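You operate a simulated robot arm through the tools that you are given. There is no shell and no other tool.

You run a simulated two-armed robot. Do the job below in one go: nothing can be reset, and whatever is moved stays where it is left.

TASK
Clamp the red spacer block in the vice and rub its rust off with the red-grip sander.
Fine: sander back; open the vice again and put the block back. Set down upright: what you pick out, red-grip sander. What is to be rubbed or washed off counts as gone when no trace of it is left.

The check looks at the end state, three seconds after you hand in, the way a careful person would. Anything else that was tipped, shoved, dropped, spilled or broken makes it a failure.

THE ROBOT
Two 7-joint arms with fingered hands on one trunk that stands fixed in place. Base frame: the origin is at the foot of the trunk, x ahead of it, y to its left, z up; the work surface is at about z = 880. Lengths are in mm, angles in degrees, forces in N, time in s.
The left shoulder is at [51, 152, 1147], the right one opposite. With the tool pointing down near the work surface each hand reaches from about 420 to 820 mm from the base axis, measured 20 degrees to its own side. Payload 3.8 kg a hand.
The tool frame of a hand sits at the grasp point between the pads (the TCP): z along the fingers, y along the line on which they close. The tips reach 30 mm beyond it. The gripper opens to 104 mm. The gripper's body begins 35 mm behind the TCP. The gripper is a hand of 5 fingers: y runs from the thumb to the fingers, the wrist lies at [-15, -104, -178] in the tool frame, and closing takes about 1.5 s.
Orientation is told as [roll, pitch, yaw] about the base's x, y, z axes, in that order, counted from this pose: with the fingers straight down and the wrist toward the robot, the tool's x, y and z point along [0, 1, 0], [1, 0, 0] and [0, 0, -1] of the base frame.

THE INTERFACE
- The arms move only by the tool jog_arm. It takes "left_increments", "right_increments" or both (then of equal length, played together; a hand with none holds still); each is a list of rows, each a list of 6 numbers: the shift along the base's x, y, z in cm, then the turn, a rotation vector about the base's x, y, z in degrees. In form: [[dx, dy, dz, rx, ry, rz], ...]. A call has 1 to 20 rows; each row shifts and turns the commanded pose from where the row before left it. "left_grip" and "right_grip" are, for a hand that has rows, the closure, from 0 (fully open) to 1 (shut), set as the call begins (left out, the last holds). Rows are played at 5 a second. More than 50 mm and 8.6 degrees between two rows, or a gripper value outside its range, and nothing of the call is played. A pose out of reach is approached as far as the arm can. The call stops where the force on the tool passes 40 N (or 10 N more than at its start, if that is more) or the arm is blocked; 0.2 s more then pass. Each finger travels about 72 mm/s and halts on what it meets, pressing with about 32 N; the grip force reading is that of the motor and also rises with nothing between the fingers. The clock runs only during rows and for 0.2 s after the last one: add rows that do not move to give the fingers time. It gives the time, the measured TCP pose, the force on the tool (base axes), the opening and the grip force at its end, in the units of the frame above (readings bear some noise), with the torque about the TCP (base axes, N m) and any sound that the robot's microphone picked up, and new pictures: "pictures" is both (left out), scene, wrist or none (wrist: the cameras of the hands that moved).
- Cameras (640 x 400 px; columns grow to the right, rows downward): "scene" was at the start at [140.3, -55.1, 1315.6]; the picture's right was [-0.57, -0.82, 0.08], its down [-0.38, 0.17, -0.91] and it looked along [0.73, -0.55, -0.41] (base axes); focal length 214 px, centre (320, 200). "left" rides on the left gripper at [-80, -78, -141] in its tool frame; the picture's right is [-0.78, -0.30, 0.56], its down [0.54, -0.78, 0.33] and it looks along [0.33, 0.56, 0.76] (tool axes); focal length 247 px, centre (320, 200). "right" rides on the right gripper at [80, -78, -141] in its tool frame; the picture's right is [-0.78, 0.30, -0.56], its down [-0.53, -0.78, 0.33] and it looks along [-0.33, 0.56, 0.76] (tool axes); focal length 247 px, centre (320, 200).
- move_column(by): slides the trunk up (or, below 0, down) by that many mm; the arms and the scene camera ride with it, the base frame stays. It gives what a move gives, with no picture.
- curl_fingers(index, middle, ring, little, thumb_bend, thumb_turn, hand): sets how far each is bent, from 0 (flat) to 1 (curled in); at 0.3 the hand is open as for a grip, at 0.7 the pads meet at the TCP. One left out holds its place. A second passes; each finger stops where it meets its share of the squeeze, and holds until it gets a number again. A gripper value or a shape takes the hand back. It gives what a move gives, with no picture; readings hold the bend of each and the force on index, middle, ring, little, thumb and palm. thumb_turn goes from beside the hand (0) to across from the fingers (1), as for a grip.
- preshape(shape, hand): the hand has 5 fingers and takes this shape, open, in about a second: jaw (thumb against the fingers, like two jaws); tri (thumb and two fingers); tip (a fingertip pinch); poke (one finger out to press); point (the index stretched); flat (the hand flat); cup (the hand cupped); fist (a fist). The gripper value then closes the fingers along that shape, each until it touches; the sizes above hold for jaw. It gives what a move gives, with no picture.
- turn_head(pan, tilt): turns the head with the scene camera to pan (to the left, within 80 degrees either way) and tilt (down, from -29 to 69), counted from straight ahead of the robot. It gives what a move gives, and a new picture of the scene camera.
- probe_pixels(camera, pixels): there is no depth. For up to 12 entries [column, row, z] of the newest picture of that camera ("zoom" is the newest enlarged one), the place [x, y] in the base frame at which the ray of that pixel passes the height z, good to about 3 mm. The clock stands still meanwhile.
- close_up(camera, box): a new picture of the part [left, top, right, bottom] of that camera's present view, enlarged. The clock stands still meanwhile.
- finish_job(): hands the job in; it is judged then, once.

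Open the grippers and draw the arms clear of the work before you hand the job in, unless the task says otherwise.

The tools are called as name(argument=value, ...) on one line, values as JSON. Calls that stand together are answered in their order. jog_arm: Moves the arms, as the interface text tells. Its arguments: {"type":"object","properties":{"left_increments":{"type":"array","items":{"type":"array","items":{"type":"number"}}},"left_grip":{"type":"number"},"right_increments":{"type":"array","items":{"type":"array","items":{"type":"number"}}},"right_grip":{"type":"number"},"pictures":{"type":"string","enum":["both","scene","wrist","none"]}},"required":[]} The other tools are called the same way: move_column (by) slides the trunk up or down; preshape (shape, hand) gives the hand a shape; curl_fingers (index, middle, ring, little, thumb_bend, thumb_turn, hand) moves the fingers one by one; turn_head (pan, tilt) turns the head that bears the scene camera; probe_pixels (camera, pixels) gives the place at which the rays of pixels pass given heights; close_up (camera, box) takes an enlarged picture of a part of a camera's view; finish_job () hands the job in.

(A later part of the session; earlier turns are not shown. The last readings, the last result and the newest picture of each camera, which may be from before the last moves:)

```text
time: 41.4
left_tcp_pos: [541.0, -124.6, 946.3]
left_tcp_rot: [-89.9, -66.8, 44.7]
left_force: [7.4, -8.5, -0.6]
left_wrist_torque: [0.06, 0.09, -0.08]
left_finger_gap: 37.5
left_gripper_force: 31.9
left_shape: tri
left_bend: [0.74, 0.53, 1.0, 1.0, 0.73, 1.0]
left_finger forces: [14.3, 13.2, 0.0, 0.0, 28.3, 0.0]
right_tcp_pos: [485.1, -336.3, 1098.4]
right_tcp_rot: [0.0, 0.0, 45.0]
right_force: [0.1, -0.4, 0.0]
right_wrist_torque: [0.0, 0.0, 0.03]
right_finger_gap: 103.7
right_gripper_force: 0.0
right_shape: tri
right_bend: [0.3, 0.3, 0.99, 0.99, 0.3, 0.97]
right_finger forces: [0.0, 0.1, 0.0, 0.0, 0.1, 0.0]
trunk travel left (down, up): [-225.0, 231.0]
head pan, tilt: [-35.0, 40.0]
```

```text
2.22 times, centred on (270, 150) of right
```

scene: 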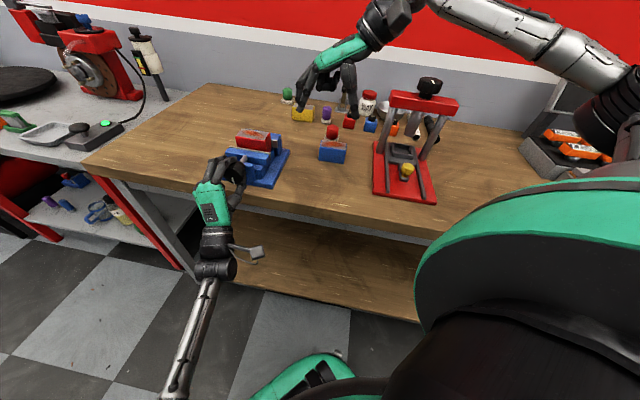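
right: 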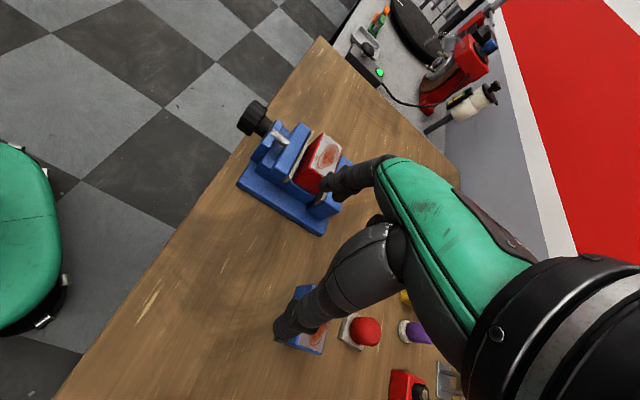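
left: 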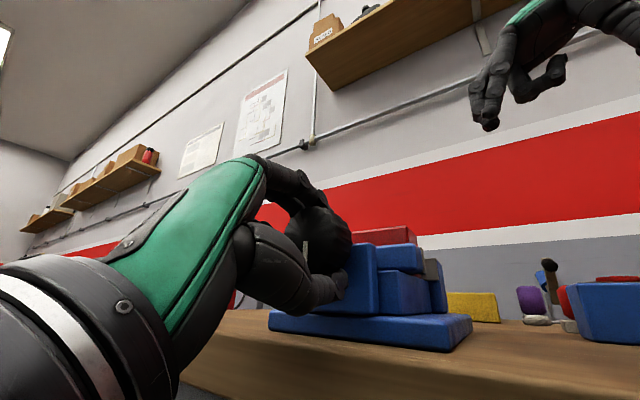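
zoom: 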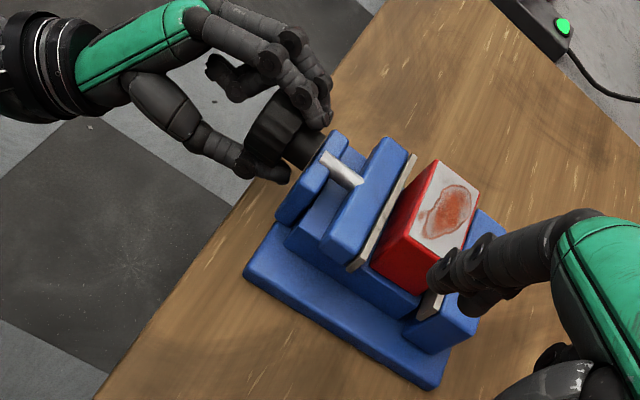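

The knob is gripped (28–32 N). I try a first 25° turn in the tightening direction and watch jaw and force.

jog_arm(left_increments=[[0, 0, 0, 6, -6, 0], [0, 0, 0, 6, -6, 0], [0, 0, 0, 6, -6, 0], [0, 0, 0, 0, 0, 0]], pictures="wrist")

close_up(camera="right", box=[180, 60, 360, 240])

close_up(camera="left", box=[240, 140, 480, 340])

```text
time: 42.4
left_tcp_pos: [543.8, -124.0, 945.7]
left_tcp_rot: [89.9, -87.5, -134.8]
left_force: [13.4, -8.5, 5.1]
left_wrist_torque: [-0.04, 0.07, 0.03]
left_finger_gap: 37.1
left_gripper_force: 31.9
left_shape: tri
left_bend: [0.74, 0.53, 1.0, 1.0, 0.74, 1.0]
left_finger forces: [18.0, 15.5, 0.1, 0.0, 28.1, 0.0]
right_tcp_pos: [483.9, -334.3, 1099.2]
right_tcp_rot: [0.1, 0.0, 45.0]
right_force: [0.5, 0.0, -0.4]
right_wrist_torque: [0.01, 0.0, 0.01]
right_finger_gap: 103.9
right_gripper_force: 0.0
right_shape: tri
right_bend: [0.3, 0.3, 0.99, 0.99, 0.3, 0.97]
right_finger forces: [0.0, 0.0, 0.1, 0.0, 0.0, 0.0]
trunk travel left (down, up): [-225.0, 231.0]
head pan, tilt: [-35.0, 40.0]
```

left: 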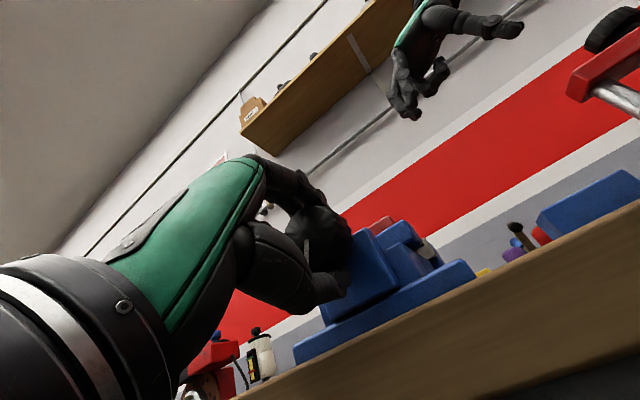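

```text
2.22 times, centred on (270, 150) of right
```

zoom: 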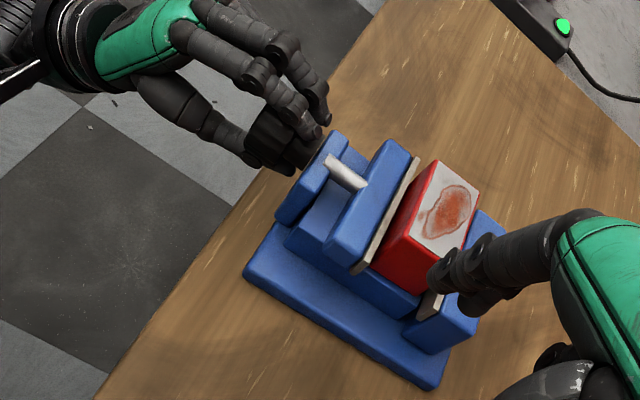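

```text
2.00 times, centred on (360, 240) of left
```

zoom: 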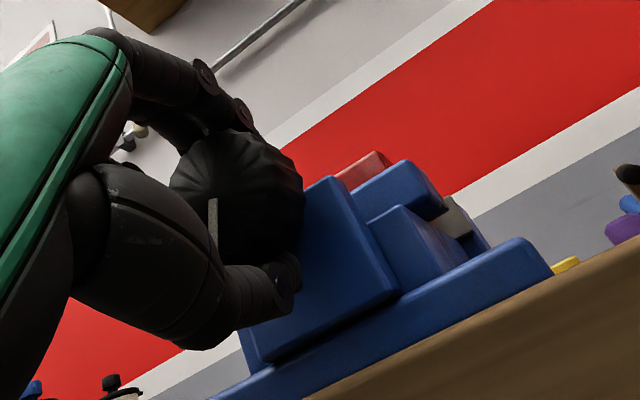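

The mark stays fixed relative to the hand, so the knob turns with it. I continue turning in the same direction.

jog_arm(left_increments=[[0, 0, 0, 6, -6, 0], [0, 0, 0, 6, -6, 0], [0, 0, 0, 6, -6, 0], [0, 0, 0, 6, -6, 0], [0, 0, 0, 6, -6, 0], [0, 0, 0, 6, -6, 0], [0, 0, 0, 6, -6, 0], [0, 0, 0, 6, -6, 0], [0, 0, 0, 0, 0, 0]], pictures="wrist")

close_up(camera="right", box=[180, 60, 360, 240])

close_up(camera="left", box=[240, 140, 480, 340])

```text
time: 44.4
left_tcp_pos: [543.7, -123.2, 944.8]
left_tcp_rot: [90.0, -19.5, -135.0]
left_force: [14.6, -12.0, 14.3]
left_wrist_torque: [-0.35, 0.14, 0.25]
left_finger_gap: 36.7
left_gripper_force: 32.8
left_shape: tri
left_bend: [0.74, 0.53, 1.0, 1.0, 0.74, 1.0]
left_finger forces: [15.2, 16.5, 0.0, 0.0, 27.5, 0.0]
right_tcp_pos: [485.2, -335.8, 1099.2]
right_tcp_rot: [0.1, 0.0, 45.0]
right_force: [0.2, 0.2, 0.6]
right_wrist_torque: [-0.03, 0.03, -0.04]
right_finger_gap: 103.9
right_gripper_force: 0.1
right_shape: tri
right_bend: [0.3, 0.3, 0.99, 0.99, 0.3, 0.97]
right_finger forces: [0.1, 0.0, 0.0, 0.0, 0.0, 0.1]
trunk travel left (down, up): [-225.0, 231.0]
head pan, tilt: [-35.0, 40.0]
```

left: 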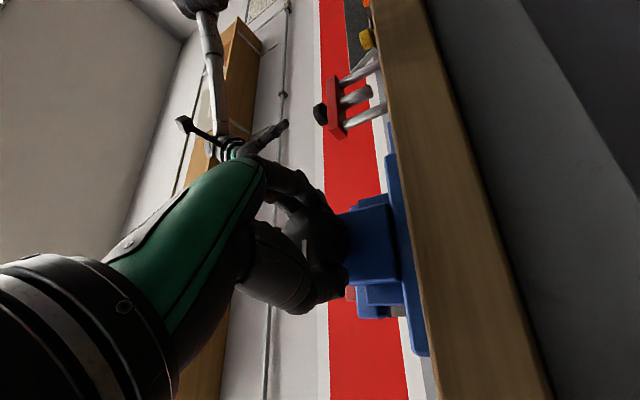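

```text
2.22 times, centred on (270, 150) of right
```

zoom: 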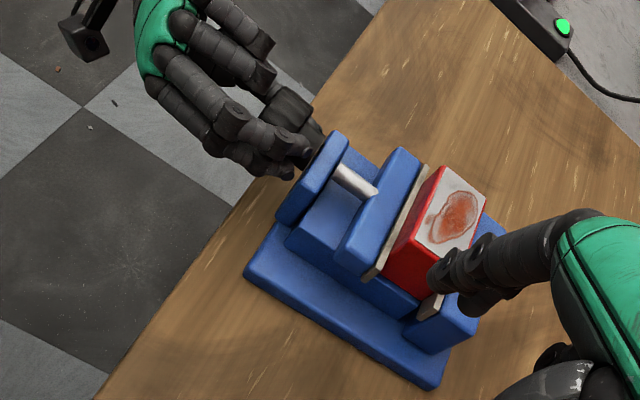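

```text
2.00 times, centred on (360, 240) of left
```

zoom: 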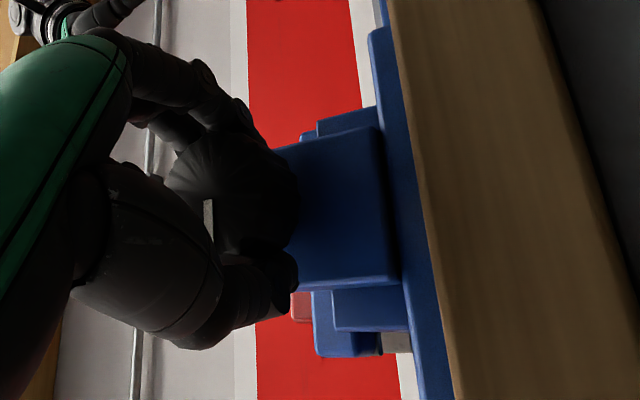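

The jaw has advanced and is now pushing the block (plate touches it near (425,170)). I continue turning, easing the hand slightly forward and up to relieve side forces.

jog_arm(left_increments=[[0.07, -0.07, 0.07, 6, -6, 0], [0.07, -0.07, 0.07, 6, -6, 0], [0, 0, 0, 6, -6, 0], [0, 0, 0, 0, 0, 0]], pictures="wrist")

close_up(camera="right", box=[180, 60, 360, 240])

```text
time: 45.4
left_tcp_pos: [544.4, -124.4, 949.3]
left_tcp_rot: [90.1, 5.8, -134.9]
left_force: [14.4, -12.8, 17.8]
left_wrist_torque: [-0.76, 0.34, 0.41]
left_finger_gap: 35.2
left_gripper_force: 32.0
left_shape: tri
left_bend: [0.74, 0.56, 1.0, 1.0, 0.76, 0.95]
left_finger forces: [16.5, 22.0, 0.0, 0.0, 28.1, 0.0]
right_tcp_pos: [484.4, -334.6, 1099.1]
right_tcp_rot: [0.1, 0.1, 45.0]
right_force: [0.5, 0.3, 0.7]
right_wrist_torque: [-0.01, -0.03, -0.05]
right_finger_gap: 104.0
right_gripper_force: 0.1
right_shape: tri
right_bend: [0.3, 0.3, 0.99, 0.99, 0.3, 0.97]
right_finger forces: [0.0, 0.0, 0.0, 0.1, 0.1, 0.1]
trunk travel left (down, up): [-225.0, 231.0]
head pan, tilt: [-35.0, 40.0]
```

left: 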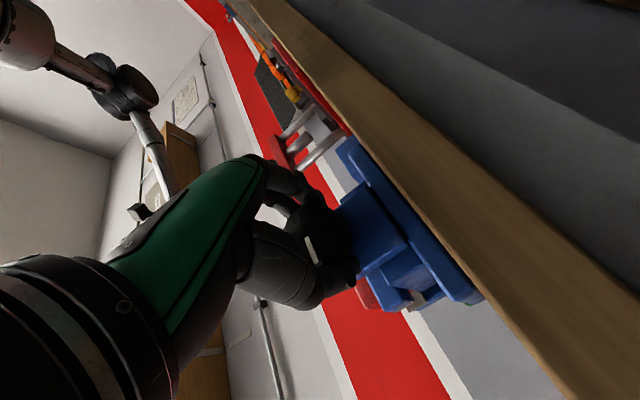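

```text
2.22 times, centred on (270, 150) of right
```

zoom: 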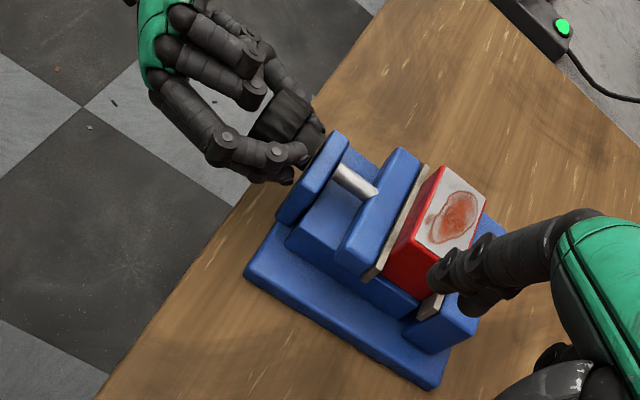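

Jaw position did not change and the resisting torque doubled (≈0.8 N·m), which suggests it is clamped. I check from the scene camera.

close_up(camera="scene", box=[205, 115, 305, 195])

close_up(camera="right", box=[260, 110, 340, 210])

```text
5.00 times, centred on (255, 155) of scene
```

zoom: 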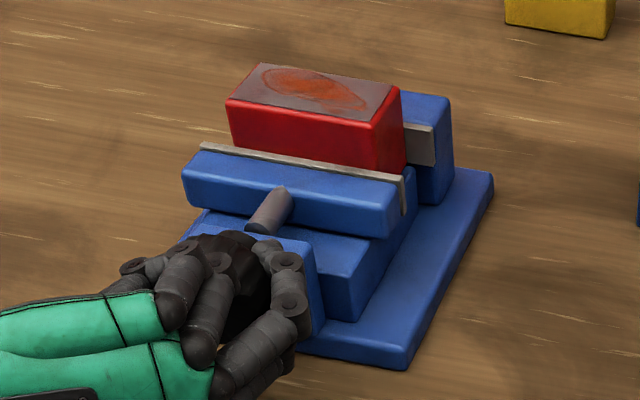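

```text
4.00 times, centred on (300, 160) of right
```

zoom: 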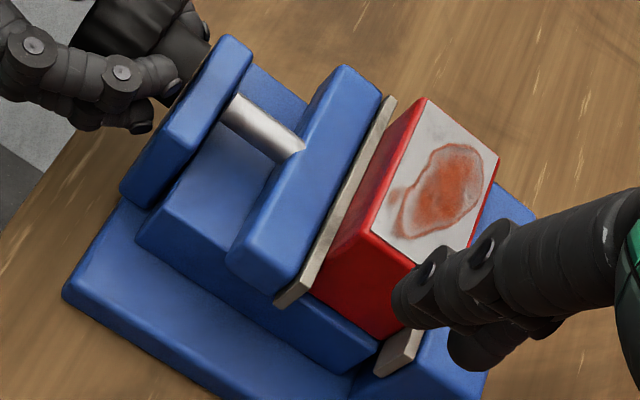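

The moving jaw lies flat on the block. I turn 17° more to confirm it is firm.

jog_arm(left_increments=[[0, 0, 0, 6, -6, 0], [0, 0, 0, 6, -6, 0], [0, 0, 0, 0, 0, 0]], pictures="wrist")

close_up(camera="scene", box=[205, 115, 305, 195])

close_up(camera="right", box=[260, 110, 340, 210])

```text
time: 46.2
left_tcp_pos: [545.2, -124.5, 947.0]
left_tcp_rot: [89.9, 22.8, -135.1]
left_force: [15.9, -18.1, 10.9]
left_wrist_torque: [-0.79, 0.32, 0.45]
left_finger_gap: 33.4
left_gripper_force: 31.7
left_shape: tri
left_bend: [0.74, 0.57, 1.0, 1.0, 0.77, 0.93]
left_finger forces: [16.2, 23.8, 0.1, 0.0, 29.6, 0.1]
right_tcp_pos: [483.8, -336.2, 1098.3]
right_tcp_rot: [0.1, 0.0, 45.0]
right_force: [0.2, -0.5, 0.0]
right_wrist_torque: [0.0, 0.0, -0.01]
right_finger_gap: 104.0
right_gripper_force: 0.0
right_shape: tri
right_bend: [0.3, 0.3, 0.99, 0.99, 0.3, 0.97]
right_finger forces: [0.0, 0.0, 0.0, 0.1, 0.0, 0.0]
trunk travel left (down, up): [-225.0, 231.0]
head pan, tilt: [-35.0, 40.0]
```

left: 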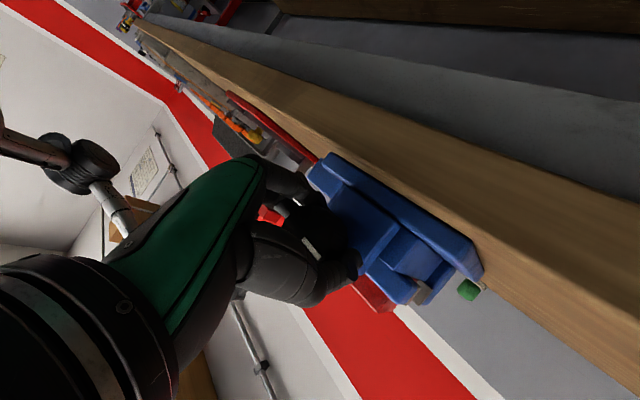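

```text
5.00 times, centred on (255, 155) of scene
```

zoom: 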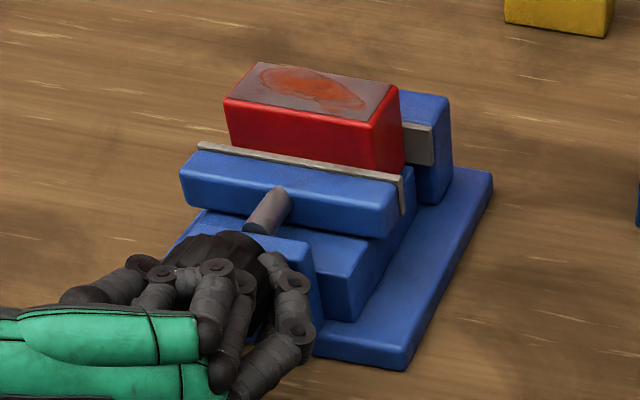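

```text
4.00 times, centred on (300, 160) of right
```

zoom: 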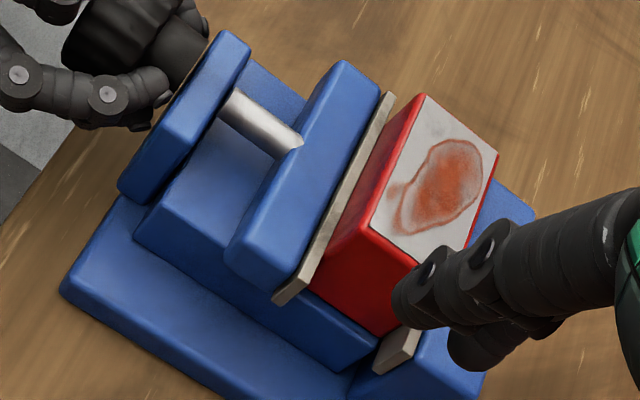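

The jaw no longer moves and torque saturates near 0.8 N·m: the block is clamped. I open the left hand partly and back it off along the axis.

jog_arm(left_increments=[[0, 0, 0, 0, 0, 0], [0, 0, 0, 0, 0, 0], [0, 0, 0, 0, 0, 0], [0, 0, 0, 0, 0, 0], [-0.7, 0.7, 0, 0, 0, 0], [-1.4, 1.4, 0, 0, 0, 0], [-2, 2, 0, 0, 0, 0], [-2.8, 2.8, 0, 0, 0, 0], [0, 0, 0, 0, 0, 0]], left_grip=0.3, pictures="both")

close_up(camera="scene", box=[205, 115, 305, 195])

```text
time: 48.2
left_tcp_pos: [475.6, -52.8, 945.6]
left_tcp_rot: [89.9, 22.5, -135.1]
left_force: [0.4, -0.9, -0.1]
left_wrist_torque: [0.0, 0.03, 0.04]
left_finger_gap: 72.4
left_gripper_force: 0.1
left_shape: tri
left_bend: [0.27, 0.37, 0.99, 0.99, 0.58, 0.99]
left_finger forces: [0.0, 0.0, 0.0, 0.1, 0.0, 0.0]
right_tcp_pos: [483.7, -335.5, 1099.9]
right_tcp_rot: [0.0, 0.0, 45.1]
right_force: [0.9, 0.1, -1.3]
right_wrist_torque: [0.02, 0.01, 0.01]
right_finger_gap: 103.8
right_gripper_force: 0.2
right_shape: tri
right_bend: [0.3, 0.3, 0.99, 0.99, 0.3, 0.97]
right_finger forces: [0.0, 0.0, 0.0, 0.1, 0.0, 0.0]
trunk travel left (down, up): [-225.0, 231.0]
head pan, tilt: [-35.0, 40.0]
```

scene: 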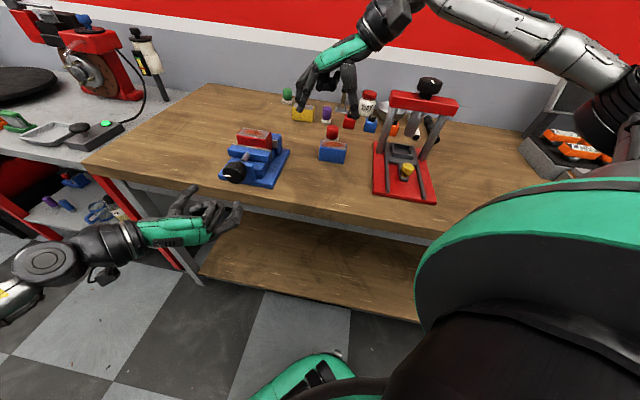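
left: 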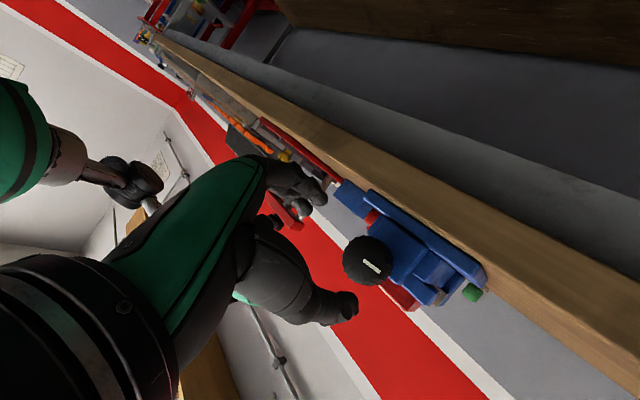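

```text
5.00 times, centred on (255, 155) of scene
```

zoom: 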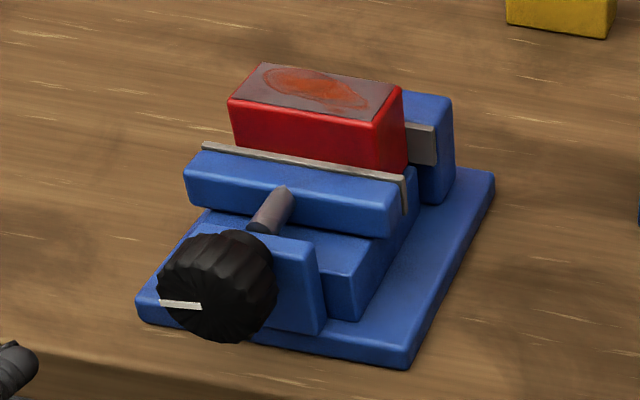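

The clamp holds; the mark turned ~105°. Now the sander: I enlarge it in both views to find its pose.

close_up(camera="scene", box=[270, 80, 400, 170])

close_up(camera="right", box=[270, 270, 470, 400])

```text
4.44 times, centred on (335, 125) of scene
```

zoom: 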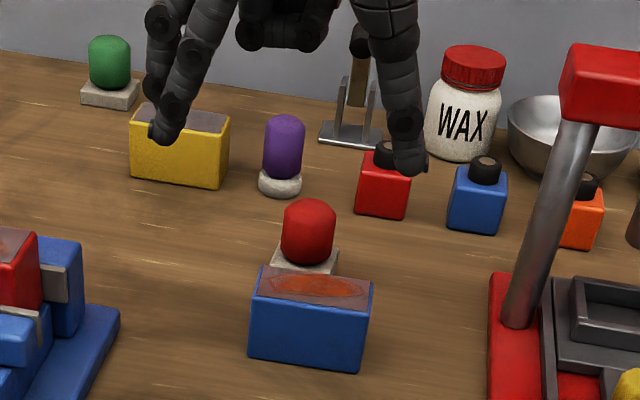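

```text
3.08 times, centred on (370, 335) of right
```

zoom: 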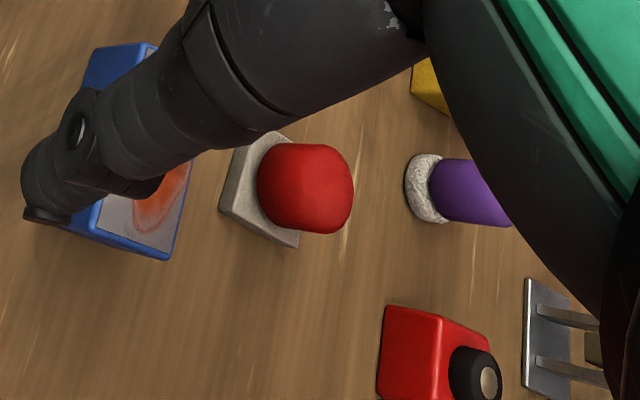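

I probe the pad corners and the knob in the right zoom, and the matching points in the scene view.

probe_pixels(camera="zoom", pixels=[[220, 208, 880], [265, 131, 895], [297, 247, 880], [238, 148, 895], [297, 235, 895], [305, 188, 920], [305, 188, 935], [350, 190, 935], [168, 260, 930], [192, 165, 930], [170, 258, 880]])

probe_pixels(camera="scene", pixels=[[332.6, 125, 935], [332.6, 132, 920], [332.6, 140, 900], [322, 140, 890], [336, 137, 890], [336.5, 142, 890], [332.6, 125, 945]])

```text
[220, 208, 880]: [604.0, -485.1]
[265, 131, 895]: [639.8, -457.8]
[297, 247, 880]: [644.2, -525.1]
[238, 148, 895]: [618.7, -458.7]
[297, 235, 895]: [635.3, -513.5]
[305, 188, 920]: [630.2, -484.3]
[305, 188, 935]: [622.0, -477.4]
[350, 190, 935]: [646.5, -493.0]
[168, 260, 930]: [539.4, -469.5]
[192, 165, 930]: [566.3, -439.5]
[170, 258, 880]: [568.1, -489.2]
```

```text
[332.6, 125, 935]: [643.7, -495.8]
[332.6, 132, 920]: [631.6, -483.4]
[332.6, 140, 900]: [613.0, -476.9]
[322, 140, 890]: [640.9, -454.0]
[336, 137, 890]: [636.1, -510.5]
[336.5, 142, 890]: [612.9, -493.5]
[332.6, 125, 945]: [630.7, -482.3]
```

The sander is near (635,−488) with its knob about 45 mm wide. I move the right hand above it (staying high) to view it from above.

jog_arm(right_increments=[[2.5, -2.5, 0, 0, 0, 0], [2.5, -2.5, 0, 0, 0, 0], [2.5, -2.5, 0, 0, 0, 0], [2.5, -2.5, 0, 0, 0, 0], [2.5, -2.5, 0, 0, 0, 0], [2.4, -2.6, 0, 0, 0, 0], [0, 0, 0, 0, 0, 0]])

close_up(camera="right", box=[180, 190, 340, 340])

```text
time: 49.8
left_tcp_pos: [473.1, -54.4, 945.9]
left_tcp_rot: [89.9, 22.7, -135.1]
left_force: [0.0, 0.5, 0.3]
left_wrist_torque: [-0.05, -0.03, 0.01]
left_finger_gap: 72.4
left_gripper_force: 0.2
left_shape: tri
left_bend: [0.27, 0.37, 0.99, 0.99, 0.58, 0.99]
left_finger forces: [0.0, 0.0, 0.0, 0.0, 0.1, 0.1]
right_tcp_pos: [620.6, -469.8, 1099.0]
right_tcp_rot: [-0.1, -0.1, 45.0]
right_force: [0.4, -0.1, -0.1]
right_wrist_torque: [0.0, 0.0, -0.01]
right_finger_gap: 104.0
right_gripper_force: 0.0
right_shape: tri
right_bend: [0.3, 0.3, 0.99, 0.99, 0.3, 0.97]
right_finger forces: [0.0, 0.0, 0.0, 0.0, 0.0, 0.1]
right hand out of reach, approached as far as the arm can: row 6
trunk travel left (down, up): [-225.0, 231.0]
head pan, tilt: [-35.0, 40.0]
```

scene: 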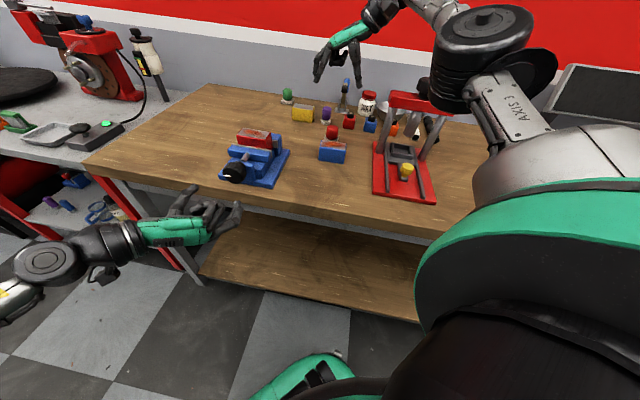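
right: 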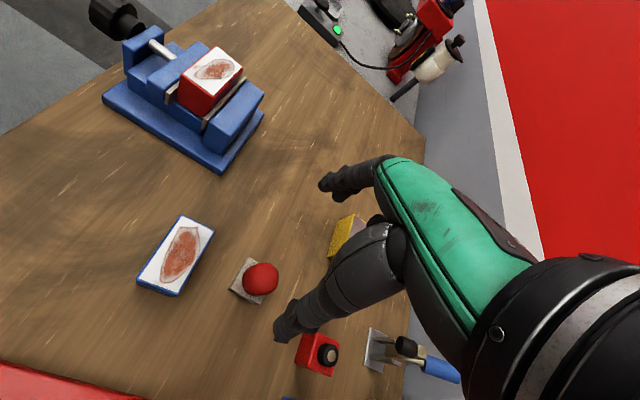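

```text
2.67 times, centred on (260, 265) of right
```

zoom: 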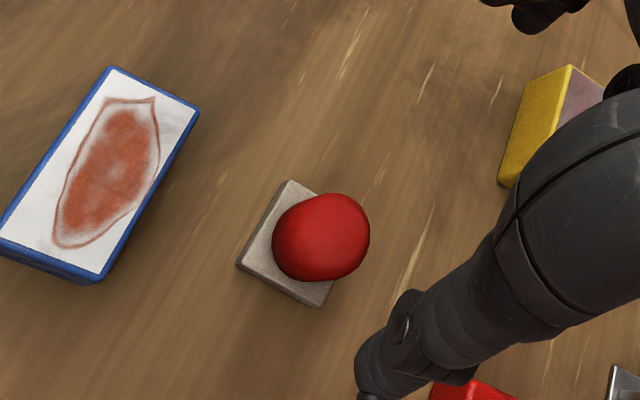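

At that height and yaw the target is just out of reach, but the view is good: the pad looks ~40 mm square with ~38 mm knob and ~40 mm gap to the blue block. I probe it.

probe_pixels(camera="zoom", pixels=[[237, 265, 880], [315, 307, 880], [287, 180, 895], [237, 262, 895], [315, 303, 895], [330, 195, 895], [321, 237, 915], [321, 237, 930], [321, 237, 940], [199, 108, 930], [100, 283, 930], [0, 243, 930]])

```text
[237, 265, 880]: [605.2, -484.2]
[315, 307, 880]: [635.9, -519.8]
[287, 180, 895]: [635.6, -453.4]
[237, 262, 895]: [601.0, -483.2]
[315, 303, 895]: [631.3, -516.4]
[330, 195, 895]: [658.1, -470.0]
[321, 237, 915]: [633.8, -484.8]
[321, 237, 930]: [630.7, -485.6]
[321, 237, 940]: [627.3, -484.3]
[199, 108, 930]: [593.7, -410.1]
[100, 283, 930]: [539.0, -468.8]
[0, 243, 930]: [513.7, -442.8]
```

The sander centre is (634,−485.5), pad 45 mm square aligned with 45°, and the gap to the blue block is ~58 mm. I check the neighbours' positions for finger clearance.

probe_pixels(camera="scene", pixels=[[321.5, 122.5, 880], [330.5, 123, 880], [292.2, 120, 880], [312.5, 122.5, 880], [343, 128, 880], [355.5, 129, 880], [333, 112, 880]])

```text
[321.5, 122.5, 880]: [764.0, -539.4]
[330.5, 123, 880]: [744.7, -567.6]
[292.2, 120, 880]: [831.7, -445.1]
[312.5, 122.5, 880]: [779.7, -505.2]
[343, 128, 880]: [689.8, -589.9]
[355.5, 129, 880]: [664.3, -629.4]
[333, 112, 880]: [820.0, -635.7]
```

All neighbours are >100 mm away. I turn the hand to about yaw 20° (within reach, closing mostly along the block's long direction) and check the pose.

jog_arm(right_increments=[[0, 0, -1, 0, 0, -8.4], [0, 0, -1, 0, 0, -8.3], [0, 0, -1, 0, 0, -8.3], [0, 0, -1, 0, 0, 0], [0, 0, 0, 0, 0, 0]], right_grip=0.2)

close_up(camera="right", box=[180, 190, 340, 340])

```text
time: 51.0
left_tcp_pos: [474.4, -53.4, 947.2]
left_tcp_rot: [90.0, 22.6, -135.1]
left_force: [0.7, -0.5, -0.2]
left_wrist_torque: [0.0, -0.03, 0.0]
left_finger_gap: 72.5
left_gripper_force: 0.2
left_shape: tri
left_bend: [0.27, 0.37, 0.99, 0.99, 0.58, 0.99]
left_finger forces: [0.0, 0.0, 0.1, 0.1, 0.1, 0.0]
right_tcp_pos: [620.8, -469.9, 1057.3]
right_tcp_rot: [-0.1, 0.0, 20.0]
right_force: [0.9, -0.5, -0.3]
right_wrist_torque: [0.0, 0.02, -0.01]
right_finger_gap: 83.7
right_gripper_force: 0.0
right_shape: tri
right_bend: [0.26, 0.34, 0.99, 0.99, 0.49, 0.99]
right_finger forces: [0.0, 0.1, 0.1, 0.0, 0.1, 0.0]
trunk travel left (down, up): [-225.0, 231.0]
head pan, tilt: [-35.0, 40.0]
```

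scene: 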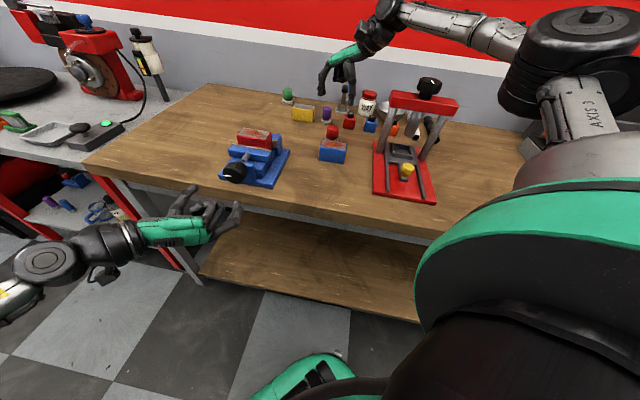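
right: 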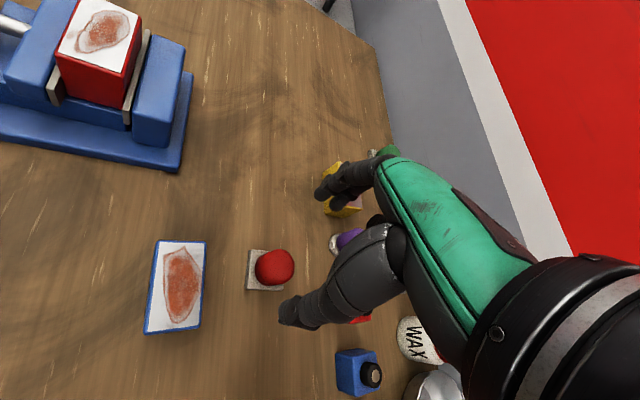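

```text
2.67 times, centred on (260, 265) of right
```

zoom: 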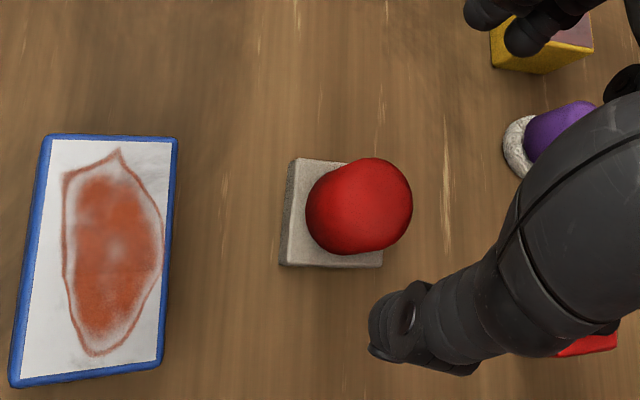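

The commanded pose is (621,−470,1057), yaw 20. I re-probe the sander from this view.

probe_pixels(camera="zoom", pixels=[[279, 265, 880], [382, 268, 880], [296, 158, 895], [283, 258, 895], [382, 255, 895], [358, 206, 915], [358, 206, 930], [400, 160, 935], [412, 205, 930], [306, 210, 920]])

```text
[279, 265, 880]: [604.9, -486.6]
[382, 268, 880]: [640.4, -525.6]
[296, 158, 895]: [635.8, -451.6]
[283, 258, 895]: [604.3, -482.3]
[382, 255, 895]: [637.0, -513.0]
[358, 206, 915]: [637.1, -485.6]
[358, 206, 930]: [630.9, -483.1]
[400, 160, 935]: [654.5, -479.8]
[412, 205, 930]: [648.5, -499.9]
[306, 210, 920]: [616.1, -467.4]
```

Sander centre refined to (634.5,−484.5), yaw ≈45, knob top ≈940. I move over it and descend to z≈926.

jog_arm(right_increments=[[0.7, -0.75, 0, 0, 0, 0], [0.67, -0.71, -2, 0, 0, 0], [0, 0, -3, 0, 0, 0], [0, 0, -3, 0, 0, 0], [0, 0, -2.5, 0, 0, 0], [0, 0, -1.5, 0, 0, 0], [0, 0, -1.1, 0, 0, 0], [0, 0, 0, 0, 0, 0]])

close_up(camera="right", box=[220, 150, 420, 350])

close_up(camera="scene", box=[280, 70, 400, 170])

```text
time: 52.8
left_tcp_pos: [475.0, -54.0, 946.6]
left_tcp_rot: [90.0, 22.7, -135.0]
left_force: [-0.3, -0.3, -0.2]
left_wrist_torque: [0.01, 0.0, -0.02]
left_finger_gap: 72.6
left_gripper_force: 0.2
left_shape: tri
left_bend: [0.27, 0.37, 0.99, 0.99, 0.58, 0.99]
left_finger forces: [0.0, 0.0, 0.1, 0.1, 0.1, 0.1]
right_tcp_pos: [637.0, -484.8, 925.5]
right_tcp_rot: [0.0, 0.0, 20.0]
right_force: [-0.3, -0.4, -0.9]
right_wrist_torque: [0.02, 0.02, 0.03]
right_finger_gap: 83.6
right_gripper_force: 0.0
right_shape: tri
right_bend: [0.26, 0.34, 0.99, 0.99, 0.49, 0.99]
right_finger forces: [0.0, 0.0, 0.0, 0.0, 0.1, 0.0]
trunk travel left (down, up): [-225.0, 231.0]
head pan, tilt: [-35.0, 40.0]
```

scene: 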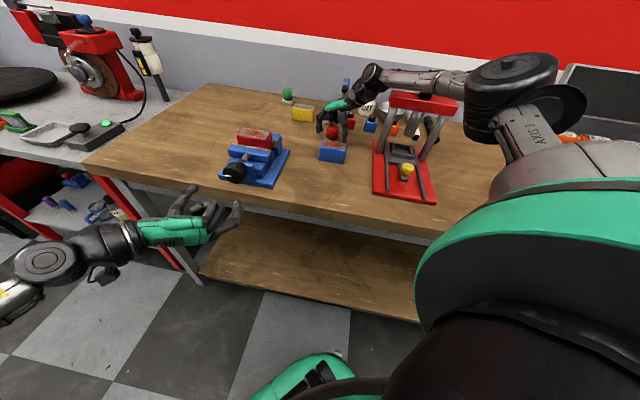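
right: 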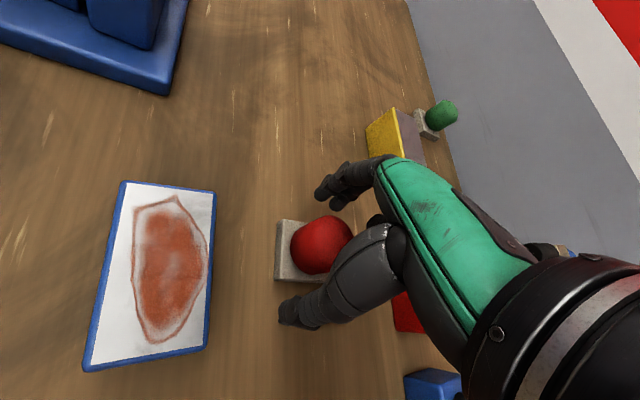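

```text
2.00 times, centred on (320, 250) of right
```

zoom: 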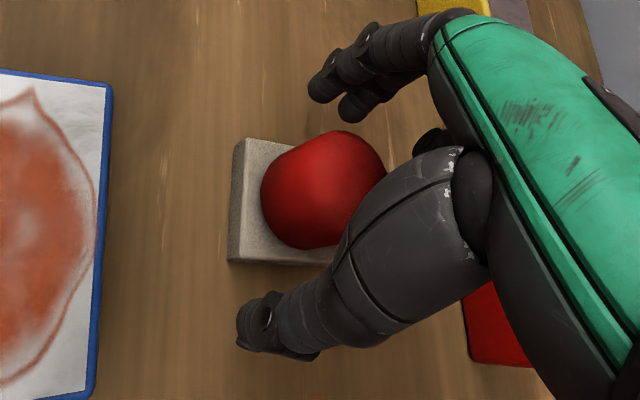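

```text
4.00 times, centred on (340, 120) of scene
```

zoom: 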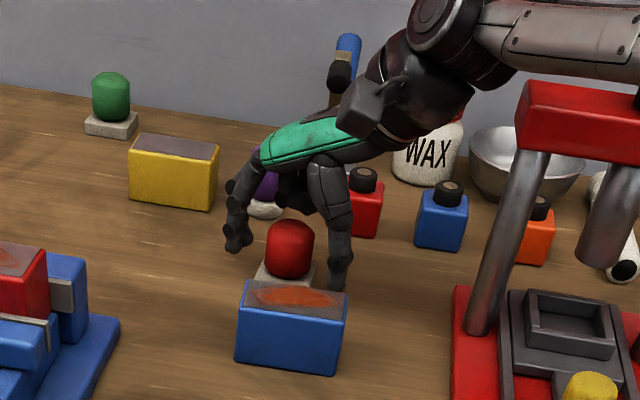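

The fingers straddle the red knob cleanly. I close the right hand on it.

jog_arm(right_increments=[[-0.2, 0, 0, 0, 0, 0], [0, 0, 0, 0, 0, 0], [0, 0, 0, 0, 0, 0], [0, 0, 0, 0, 0, 0], [0, 0, 0, 0, 0, 0], [0, 0, 0, 0, 0, 0], [0, 0, 0, 0, 0, 0]], right_grip=1.0)

close_up(camera="right", box=[220, 150, 420, 350])

```text
time: 54.4
left_tcp_pos: [474.6, -53.2, 946.0]
left_tcp_rot: [89.9, 22.5, -135.1]
left_force: [0.2, 0.6, -0.2]
left_wrist_torque: [-0.01, 0.01, -0.03]
left_finger_gap: 72.7
left_gripper_force: 0.0
left_shape: tri
left_bend: [0.27, 0.37, 0.99, 0.99, 0.58, 0.99]
left_finger forces: [0.1, 0.0, 0.0, 0.0, 0.1, 0.0]
right_tcp_pos: [633.1, -485.6, 926.4]
right_tcp_rot: [-0.1, -0.1, 20.0]
right_force: [0.8, -0.4, 0.2]
right_wrist_torque: [0.02, 0.0, 0.02]
right_finger_gap: 31.5
right_gripper_force: 31.6
right_shape: tri
right_bend: [0.74, 0.53, 1.0, 1.0, 0.74, 1.0]
right_finger forces: [13.1, 14.8, 0.1, 0.1, 28.0, 0.0]
trunk travel left (down, up): [-225.0, 231.0]
head pan, tilt: [-35.0, 40.0]
```

scene: 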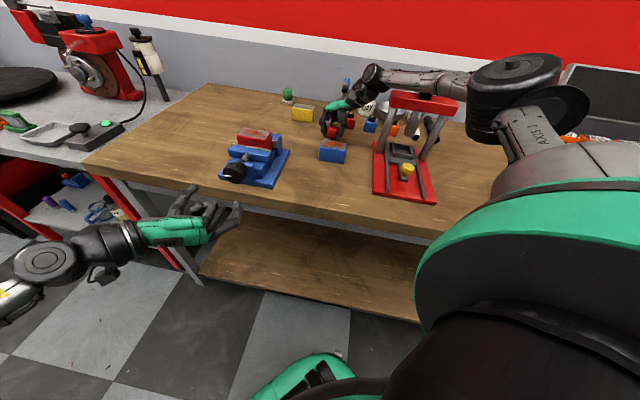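
right: 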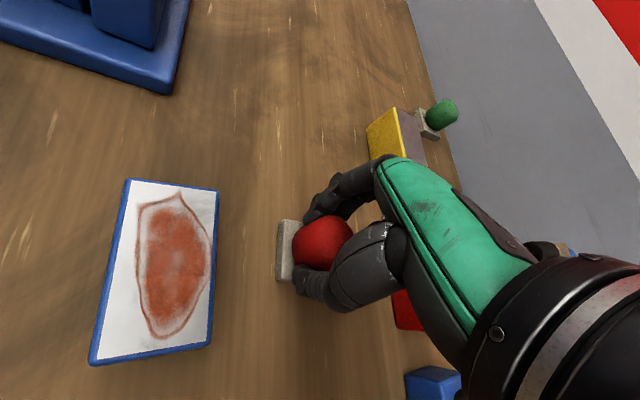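

```text
2.00 times, centred on (320, 250) of right
```

zoom: 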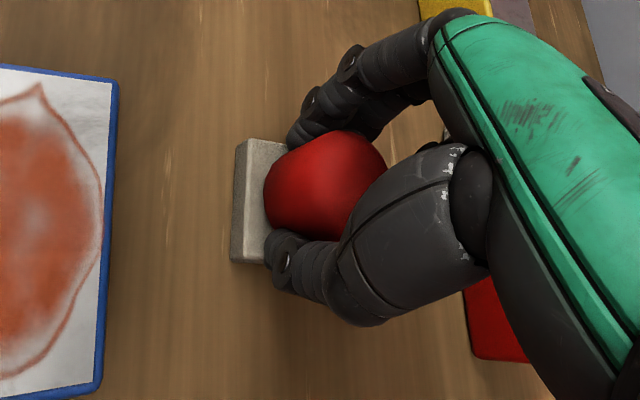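

The sander is gripped (28 N). I lift it straight up 12 cm and then enlarge the scene view to locate the clamped block's top.

jog_arm(right_increments=[[0, 0, 1.5, 0, 0, 0], [0, 0, 3, 0, 0, 0], [0, 0, 4, 0, 0, 0], [0, 0, 4, 0, 0, 0], [0, 0, 0, 0, 0, 0]])

close_up(camera="scene", box=[205, 115, 305, 195])

probe_pixels(camera="zoom", pixels=[[228, 101, 977], [262, 64, 977], [402, 88, 977], [376, 125, 977], [265, 80, 977], [365, 105, 977]])

close_up(camera="right", box=[220, 150, 420, 350])

```text
time: 55.6
left_tcp_pos: [474.2, -53.1, 946.1]
left_tcp_rot: [89.9, 22.7, -135.1]
left_force: [-0.9, 0.3, 0.5]
left_wrist_torque: [-0.04, -0.02, 0.0]
left_finger_gap: 72.5
left_gripper_force: 0.0
left_shape: tri
left_bend: [0.27, 0.37, 0.99, 0.99, 0.58, 0.99]
left_finger forces: [0.1, 0.0, 0.1, 0.1, 0.0, 0.0]
right_tcp_pos: [634.7, -484.7, 1051.1]
right_tcp_rot: [0.0, 0.1, 19.9]
right_force: [0.3, -0.7, -1.7]
right_wrist_torque: [0.01, -0.02, 0.02]
right_finger_gap: 31.3
right_gripper_force: 32.0
right_shape: tri
right_bend: [0.74, 0.53, 1.0, 1.0, 0.74, 1.0]
right_finger forces: [13.2, 14.8, 0.0, 0.0, 27.9, 0.0]
trunk travel left (down, up): [-225.0, 231.0]
head pan, tilt: [-35.0, 40.0]
```

scene: 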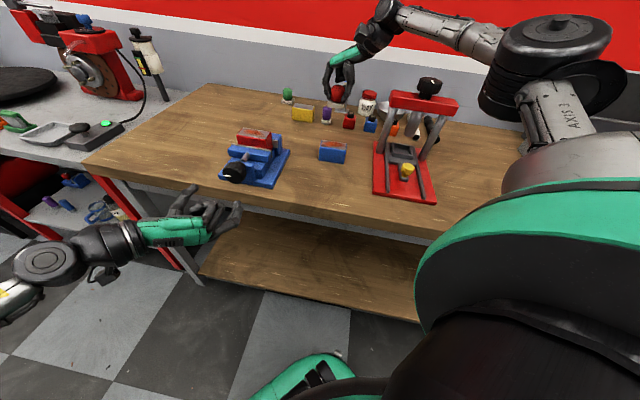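
right: 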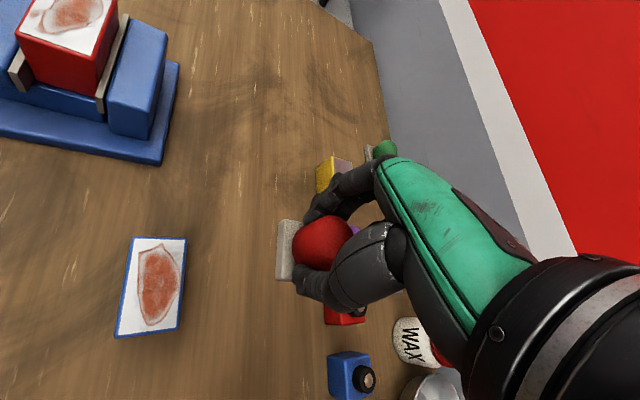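

```text
5.00 times, centred on (255, 155) of scene
```

zoom: 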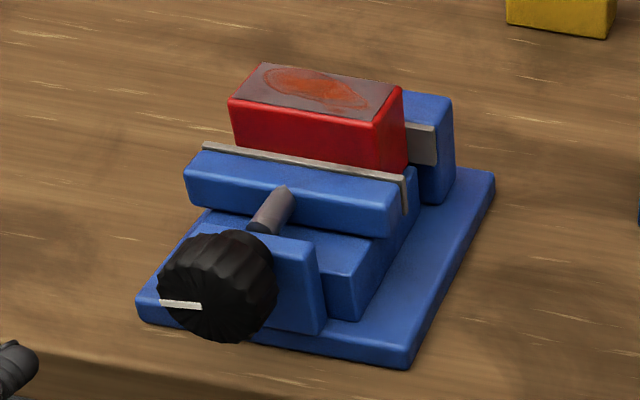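

```text
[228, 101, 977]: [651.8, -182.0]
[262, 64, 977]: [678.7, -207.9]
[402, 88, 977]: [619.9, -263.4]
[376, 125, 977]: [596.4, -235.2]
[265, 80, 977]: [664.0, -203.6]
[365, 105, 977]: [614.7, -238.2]
```

```text
2.00 times, centred on (320, 250) of right
```

zoom: 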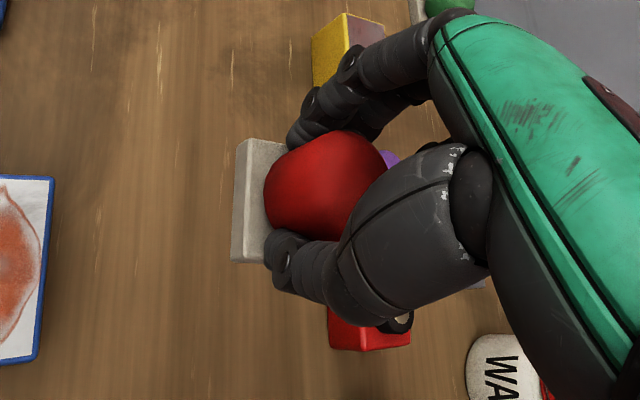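

The clamped block's top is centred at (637,−222), z≈977. I carry the sander over it at z≈1065.

jog_arm(right_increments=[[0, 3.28, 0.7, 0, 0, 0], [0, 3.28, 0.7, 0, 0, 0], [0, 3.28, 0, 0, 0, 0], [0, 3.28, 0, 0, 0, 0], [0, 3.28, 0, 0, 0, 0], [0, 3.28, 0, 0, 0, 0], [0, 3.28, 0, 0, 0, 0], [0.2, 3.28, 0, 0, 0, 0], [0, 0, 0, 0, 0, 0]])

close_up(camera="right", box=[180, 150, 380, 350])

close_up(camera="scene", box=[205, 75, 305, 195])

```text
time: 57.6
left_tcp_pos: [475.0, -54.4, 947.2]
left_tcp_rot: [89.8, 22.6, -135.0]
left_force: [-0.6, 0.7, 0.3]
left_wrist_torque: [0.01, 0.0, 0.01]
left_finger_gap: 72.4
left_gripper_force: 0.0
left_shape: tri
left_bend: [0.27, 0.37, 0.99, 0.99, 0.58, 0.99]
left_finger forces: [0.0, 0.0, 0.0, 0.1, 0.0, 0.1]
right_tcp_pos: [636.1, -222.2, 1066.8]
right_tcp_rot: [0.0, 0.0, 20.0]
right_force: [0.1, -0.7, -1.1]
right_wrist_torque: [0.02, -0.01, 0.01]
right_finger_gap: 31.2
right_gripper_force: 32.0
right_shape: tri
right_bend: [0.74, 0.53, 1.0, 1.0, 0.74, 1.0]
right_finger forces: [13.3, 14.9, 0.0, 0.1, 27.8, 0.0]
trunk travel left (down, up): [-225.0, 231.0]
head pan, tilt: [-35.0, 40.0]
```

scene: 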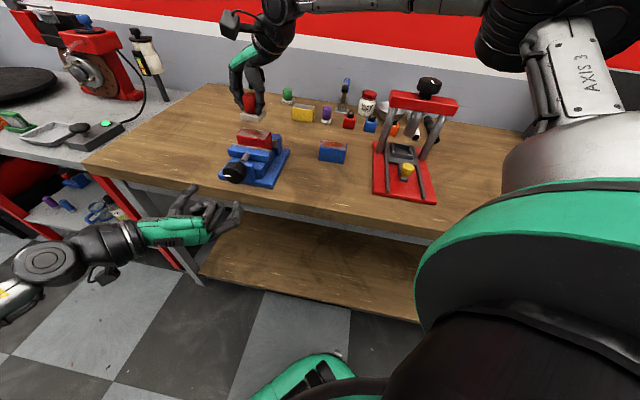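
right: 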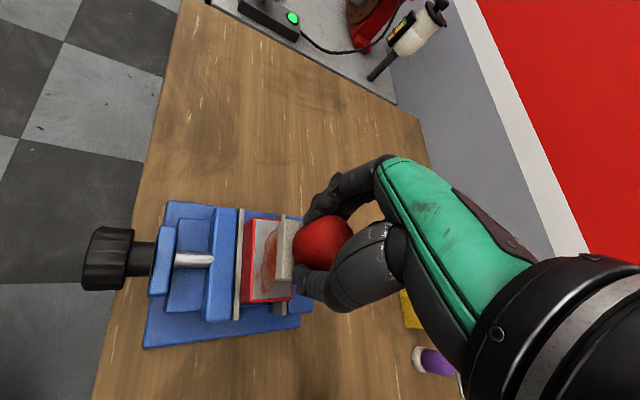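

```text
2.00 times, centred on (280, 250) of right
```

zoom: 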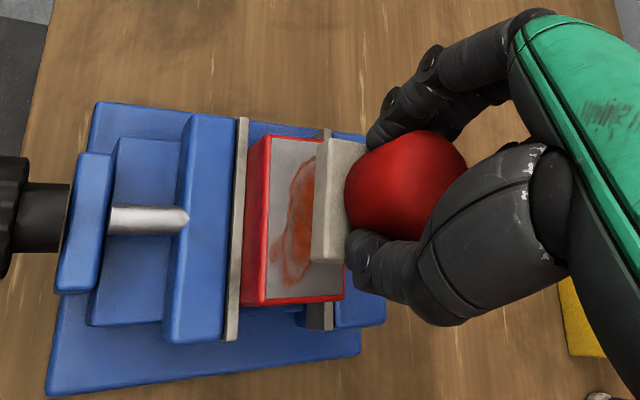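

```text
3.33 times, centred on (255, 135) of scene
```

zoom: 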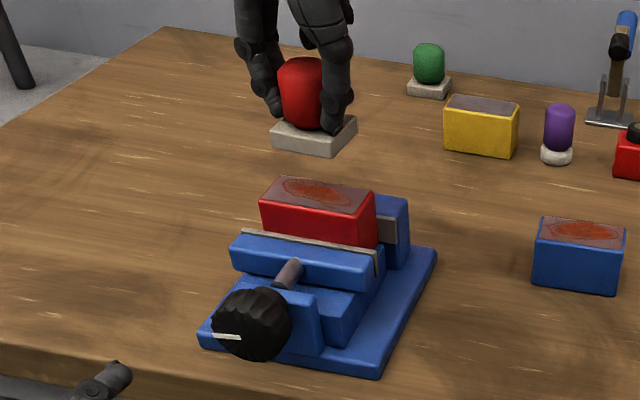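

The sander hangs above the clamped block, aligned. I lower it gently until contact.

jog_arm(right_increments=[[0, 0, -1.5, 0, 0, 0], [0, 0, -1.5, 0, 0, 0], [0, 0, -0.7, 0, 0, 0], [0, 0, -0.4, 0, 0, 0], [0, 0, -0.2, 0, 0, 0], [0, 0, 0, 0, 0, 0]])

close_up(camera="right", box=[180, 150, 380, 350])

close_up(camera="scene", box=[205, 75, 305, 195])

```text
time: 59.0
left_tcp_pos: [472.5, -53.2, 947.1]
left_tcp_rot: [90.0, 22.8, -135.0]
left_force: [0.8, 0.2, 0.5]
left_wrist_torque: [-0.04, 0.01, 0.04]
left_finger_gap: 72.5
left_gripper_force: 0.1
left_shape: tri
left_bend: [0.27, 0.37, 0.99, 0.99, 0.58, 0.99]
left_finger forces: [0.0, 0.1, 0.0, 0.0, 0.0, 0.0]
right_tcp_pos: [634.8, -221.2, 1025.2]
right_tcp_rot: [-0.1, -0.2, 20.0]
right_force: [2.4, -2.2, 9.1]
right_wrist_torque: [-0.03, -0.1, -0.02]
right_finger_gap: 31.7
right_gripper_force: 32.0
right_shape: tri
right_bend: [0.74, 0.53, 1.0, 1.0, 0.74, 1.0]
right_finger forces: [13.7, 17.0, 0.1, 0.0, 29.1, 0.1]
trunk travel left (down, up): [-225.0, 231.0]
head pan, tilt: [-35.0, 40.0]
```

scene: 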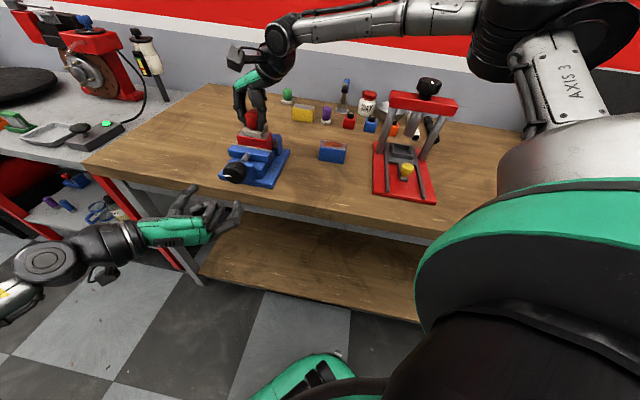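
right: 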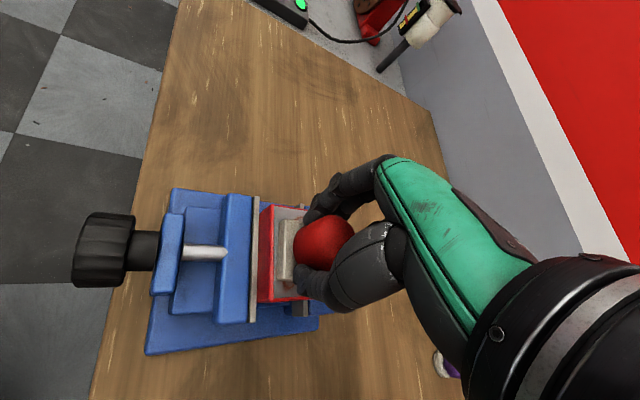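

```text
2.00 times, centred on (280, 250) of right
```

zoom: 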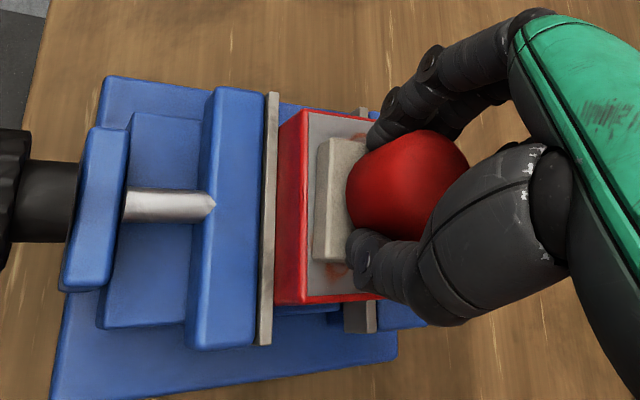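

```text
3.33 times, centred on (255, 135) of scene
```

zoom: 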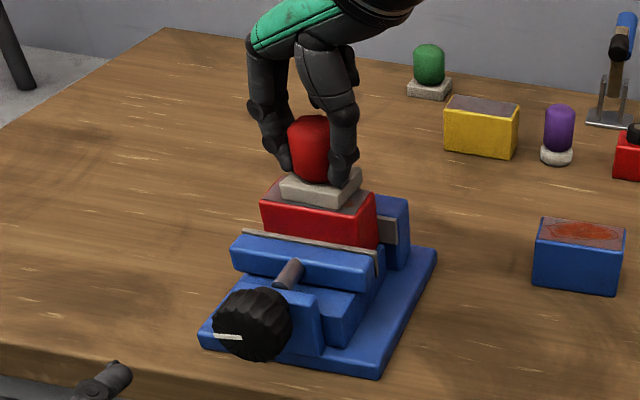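

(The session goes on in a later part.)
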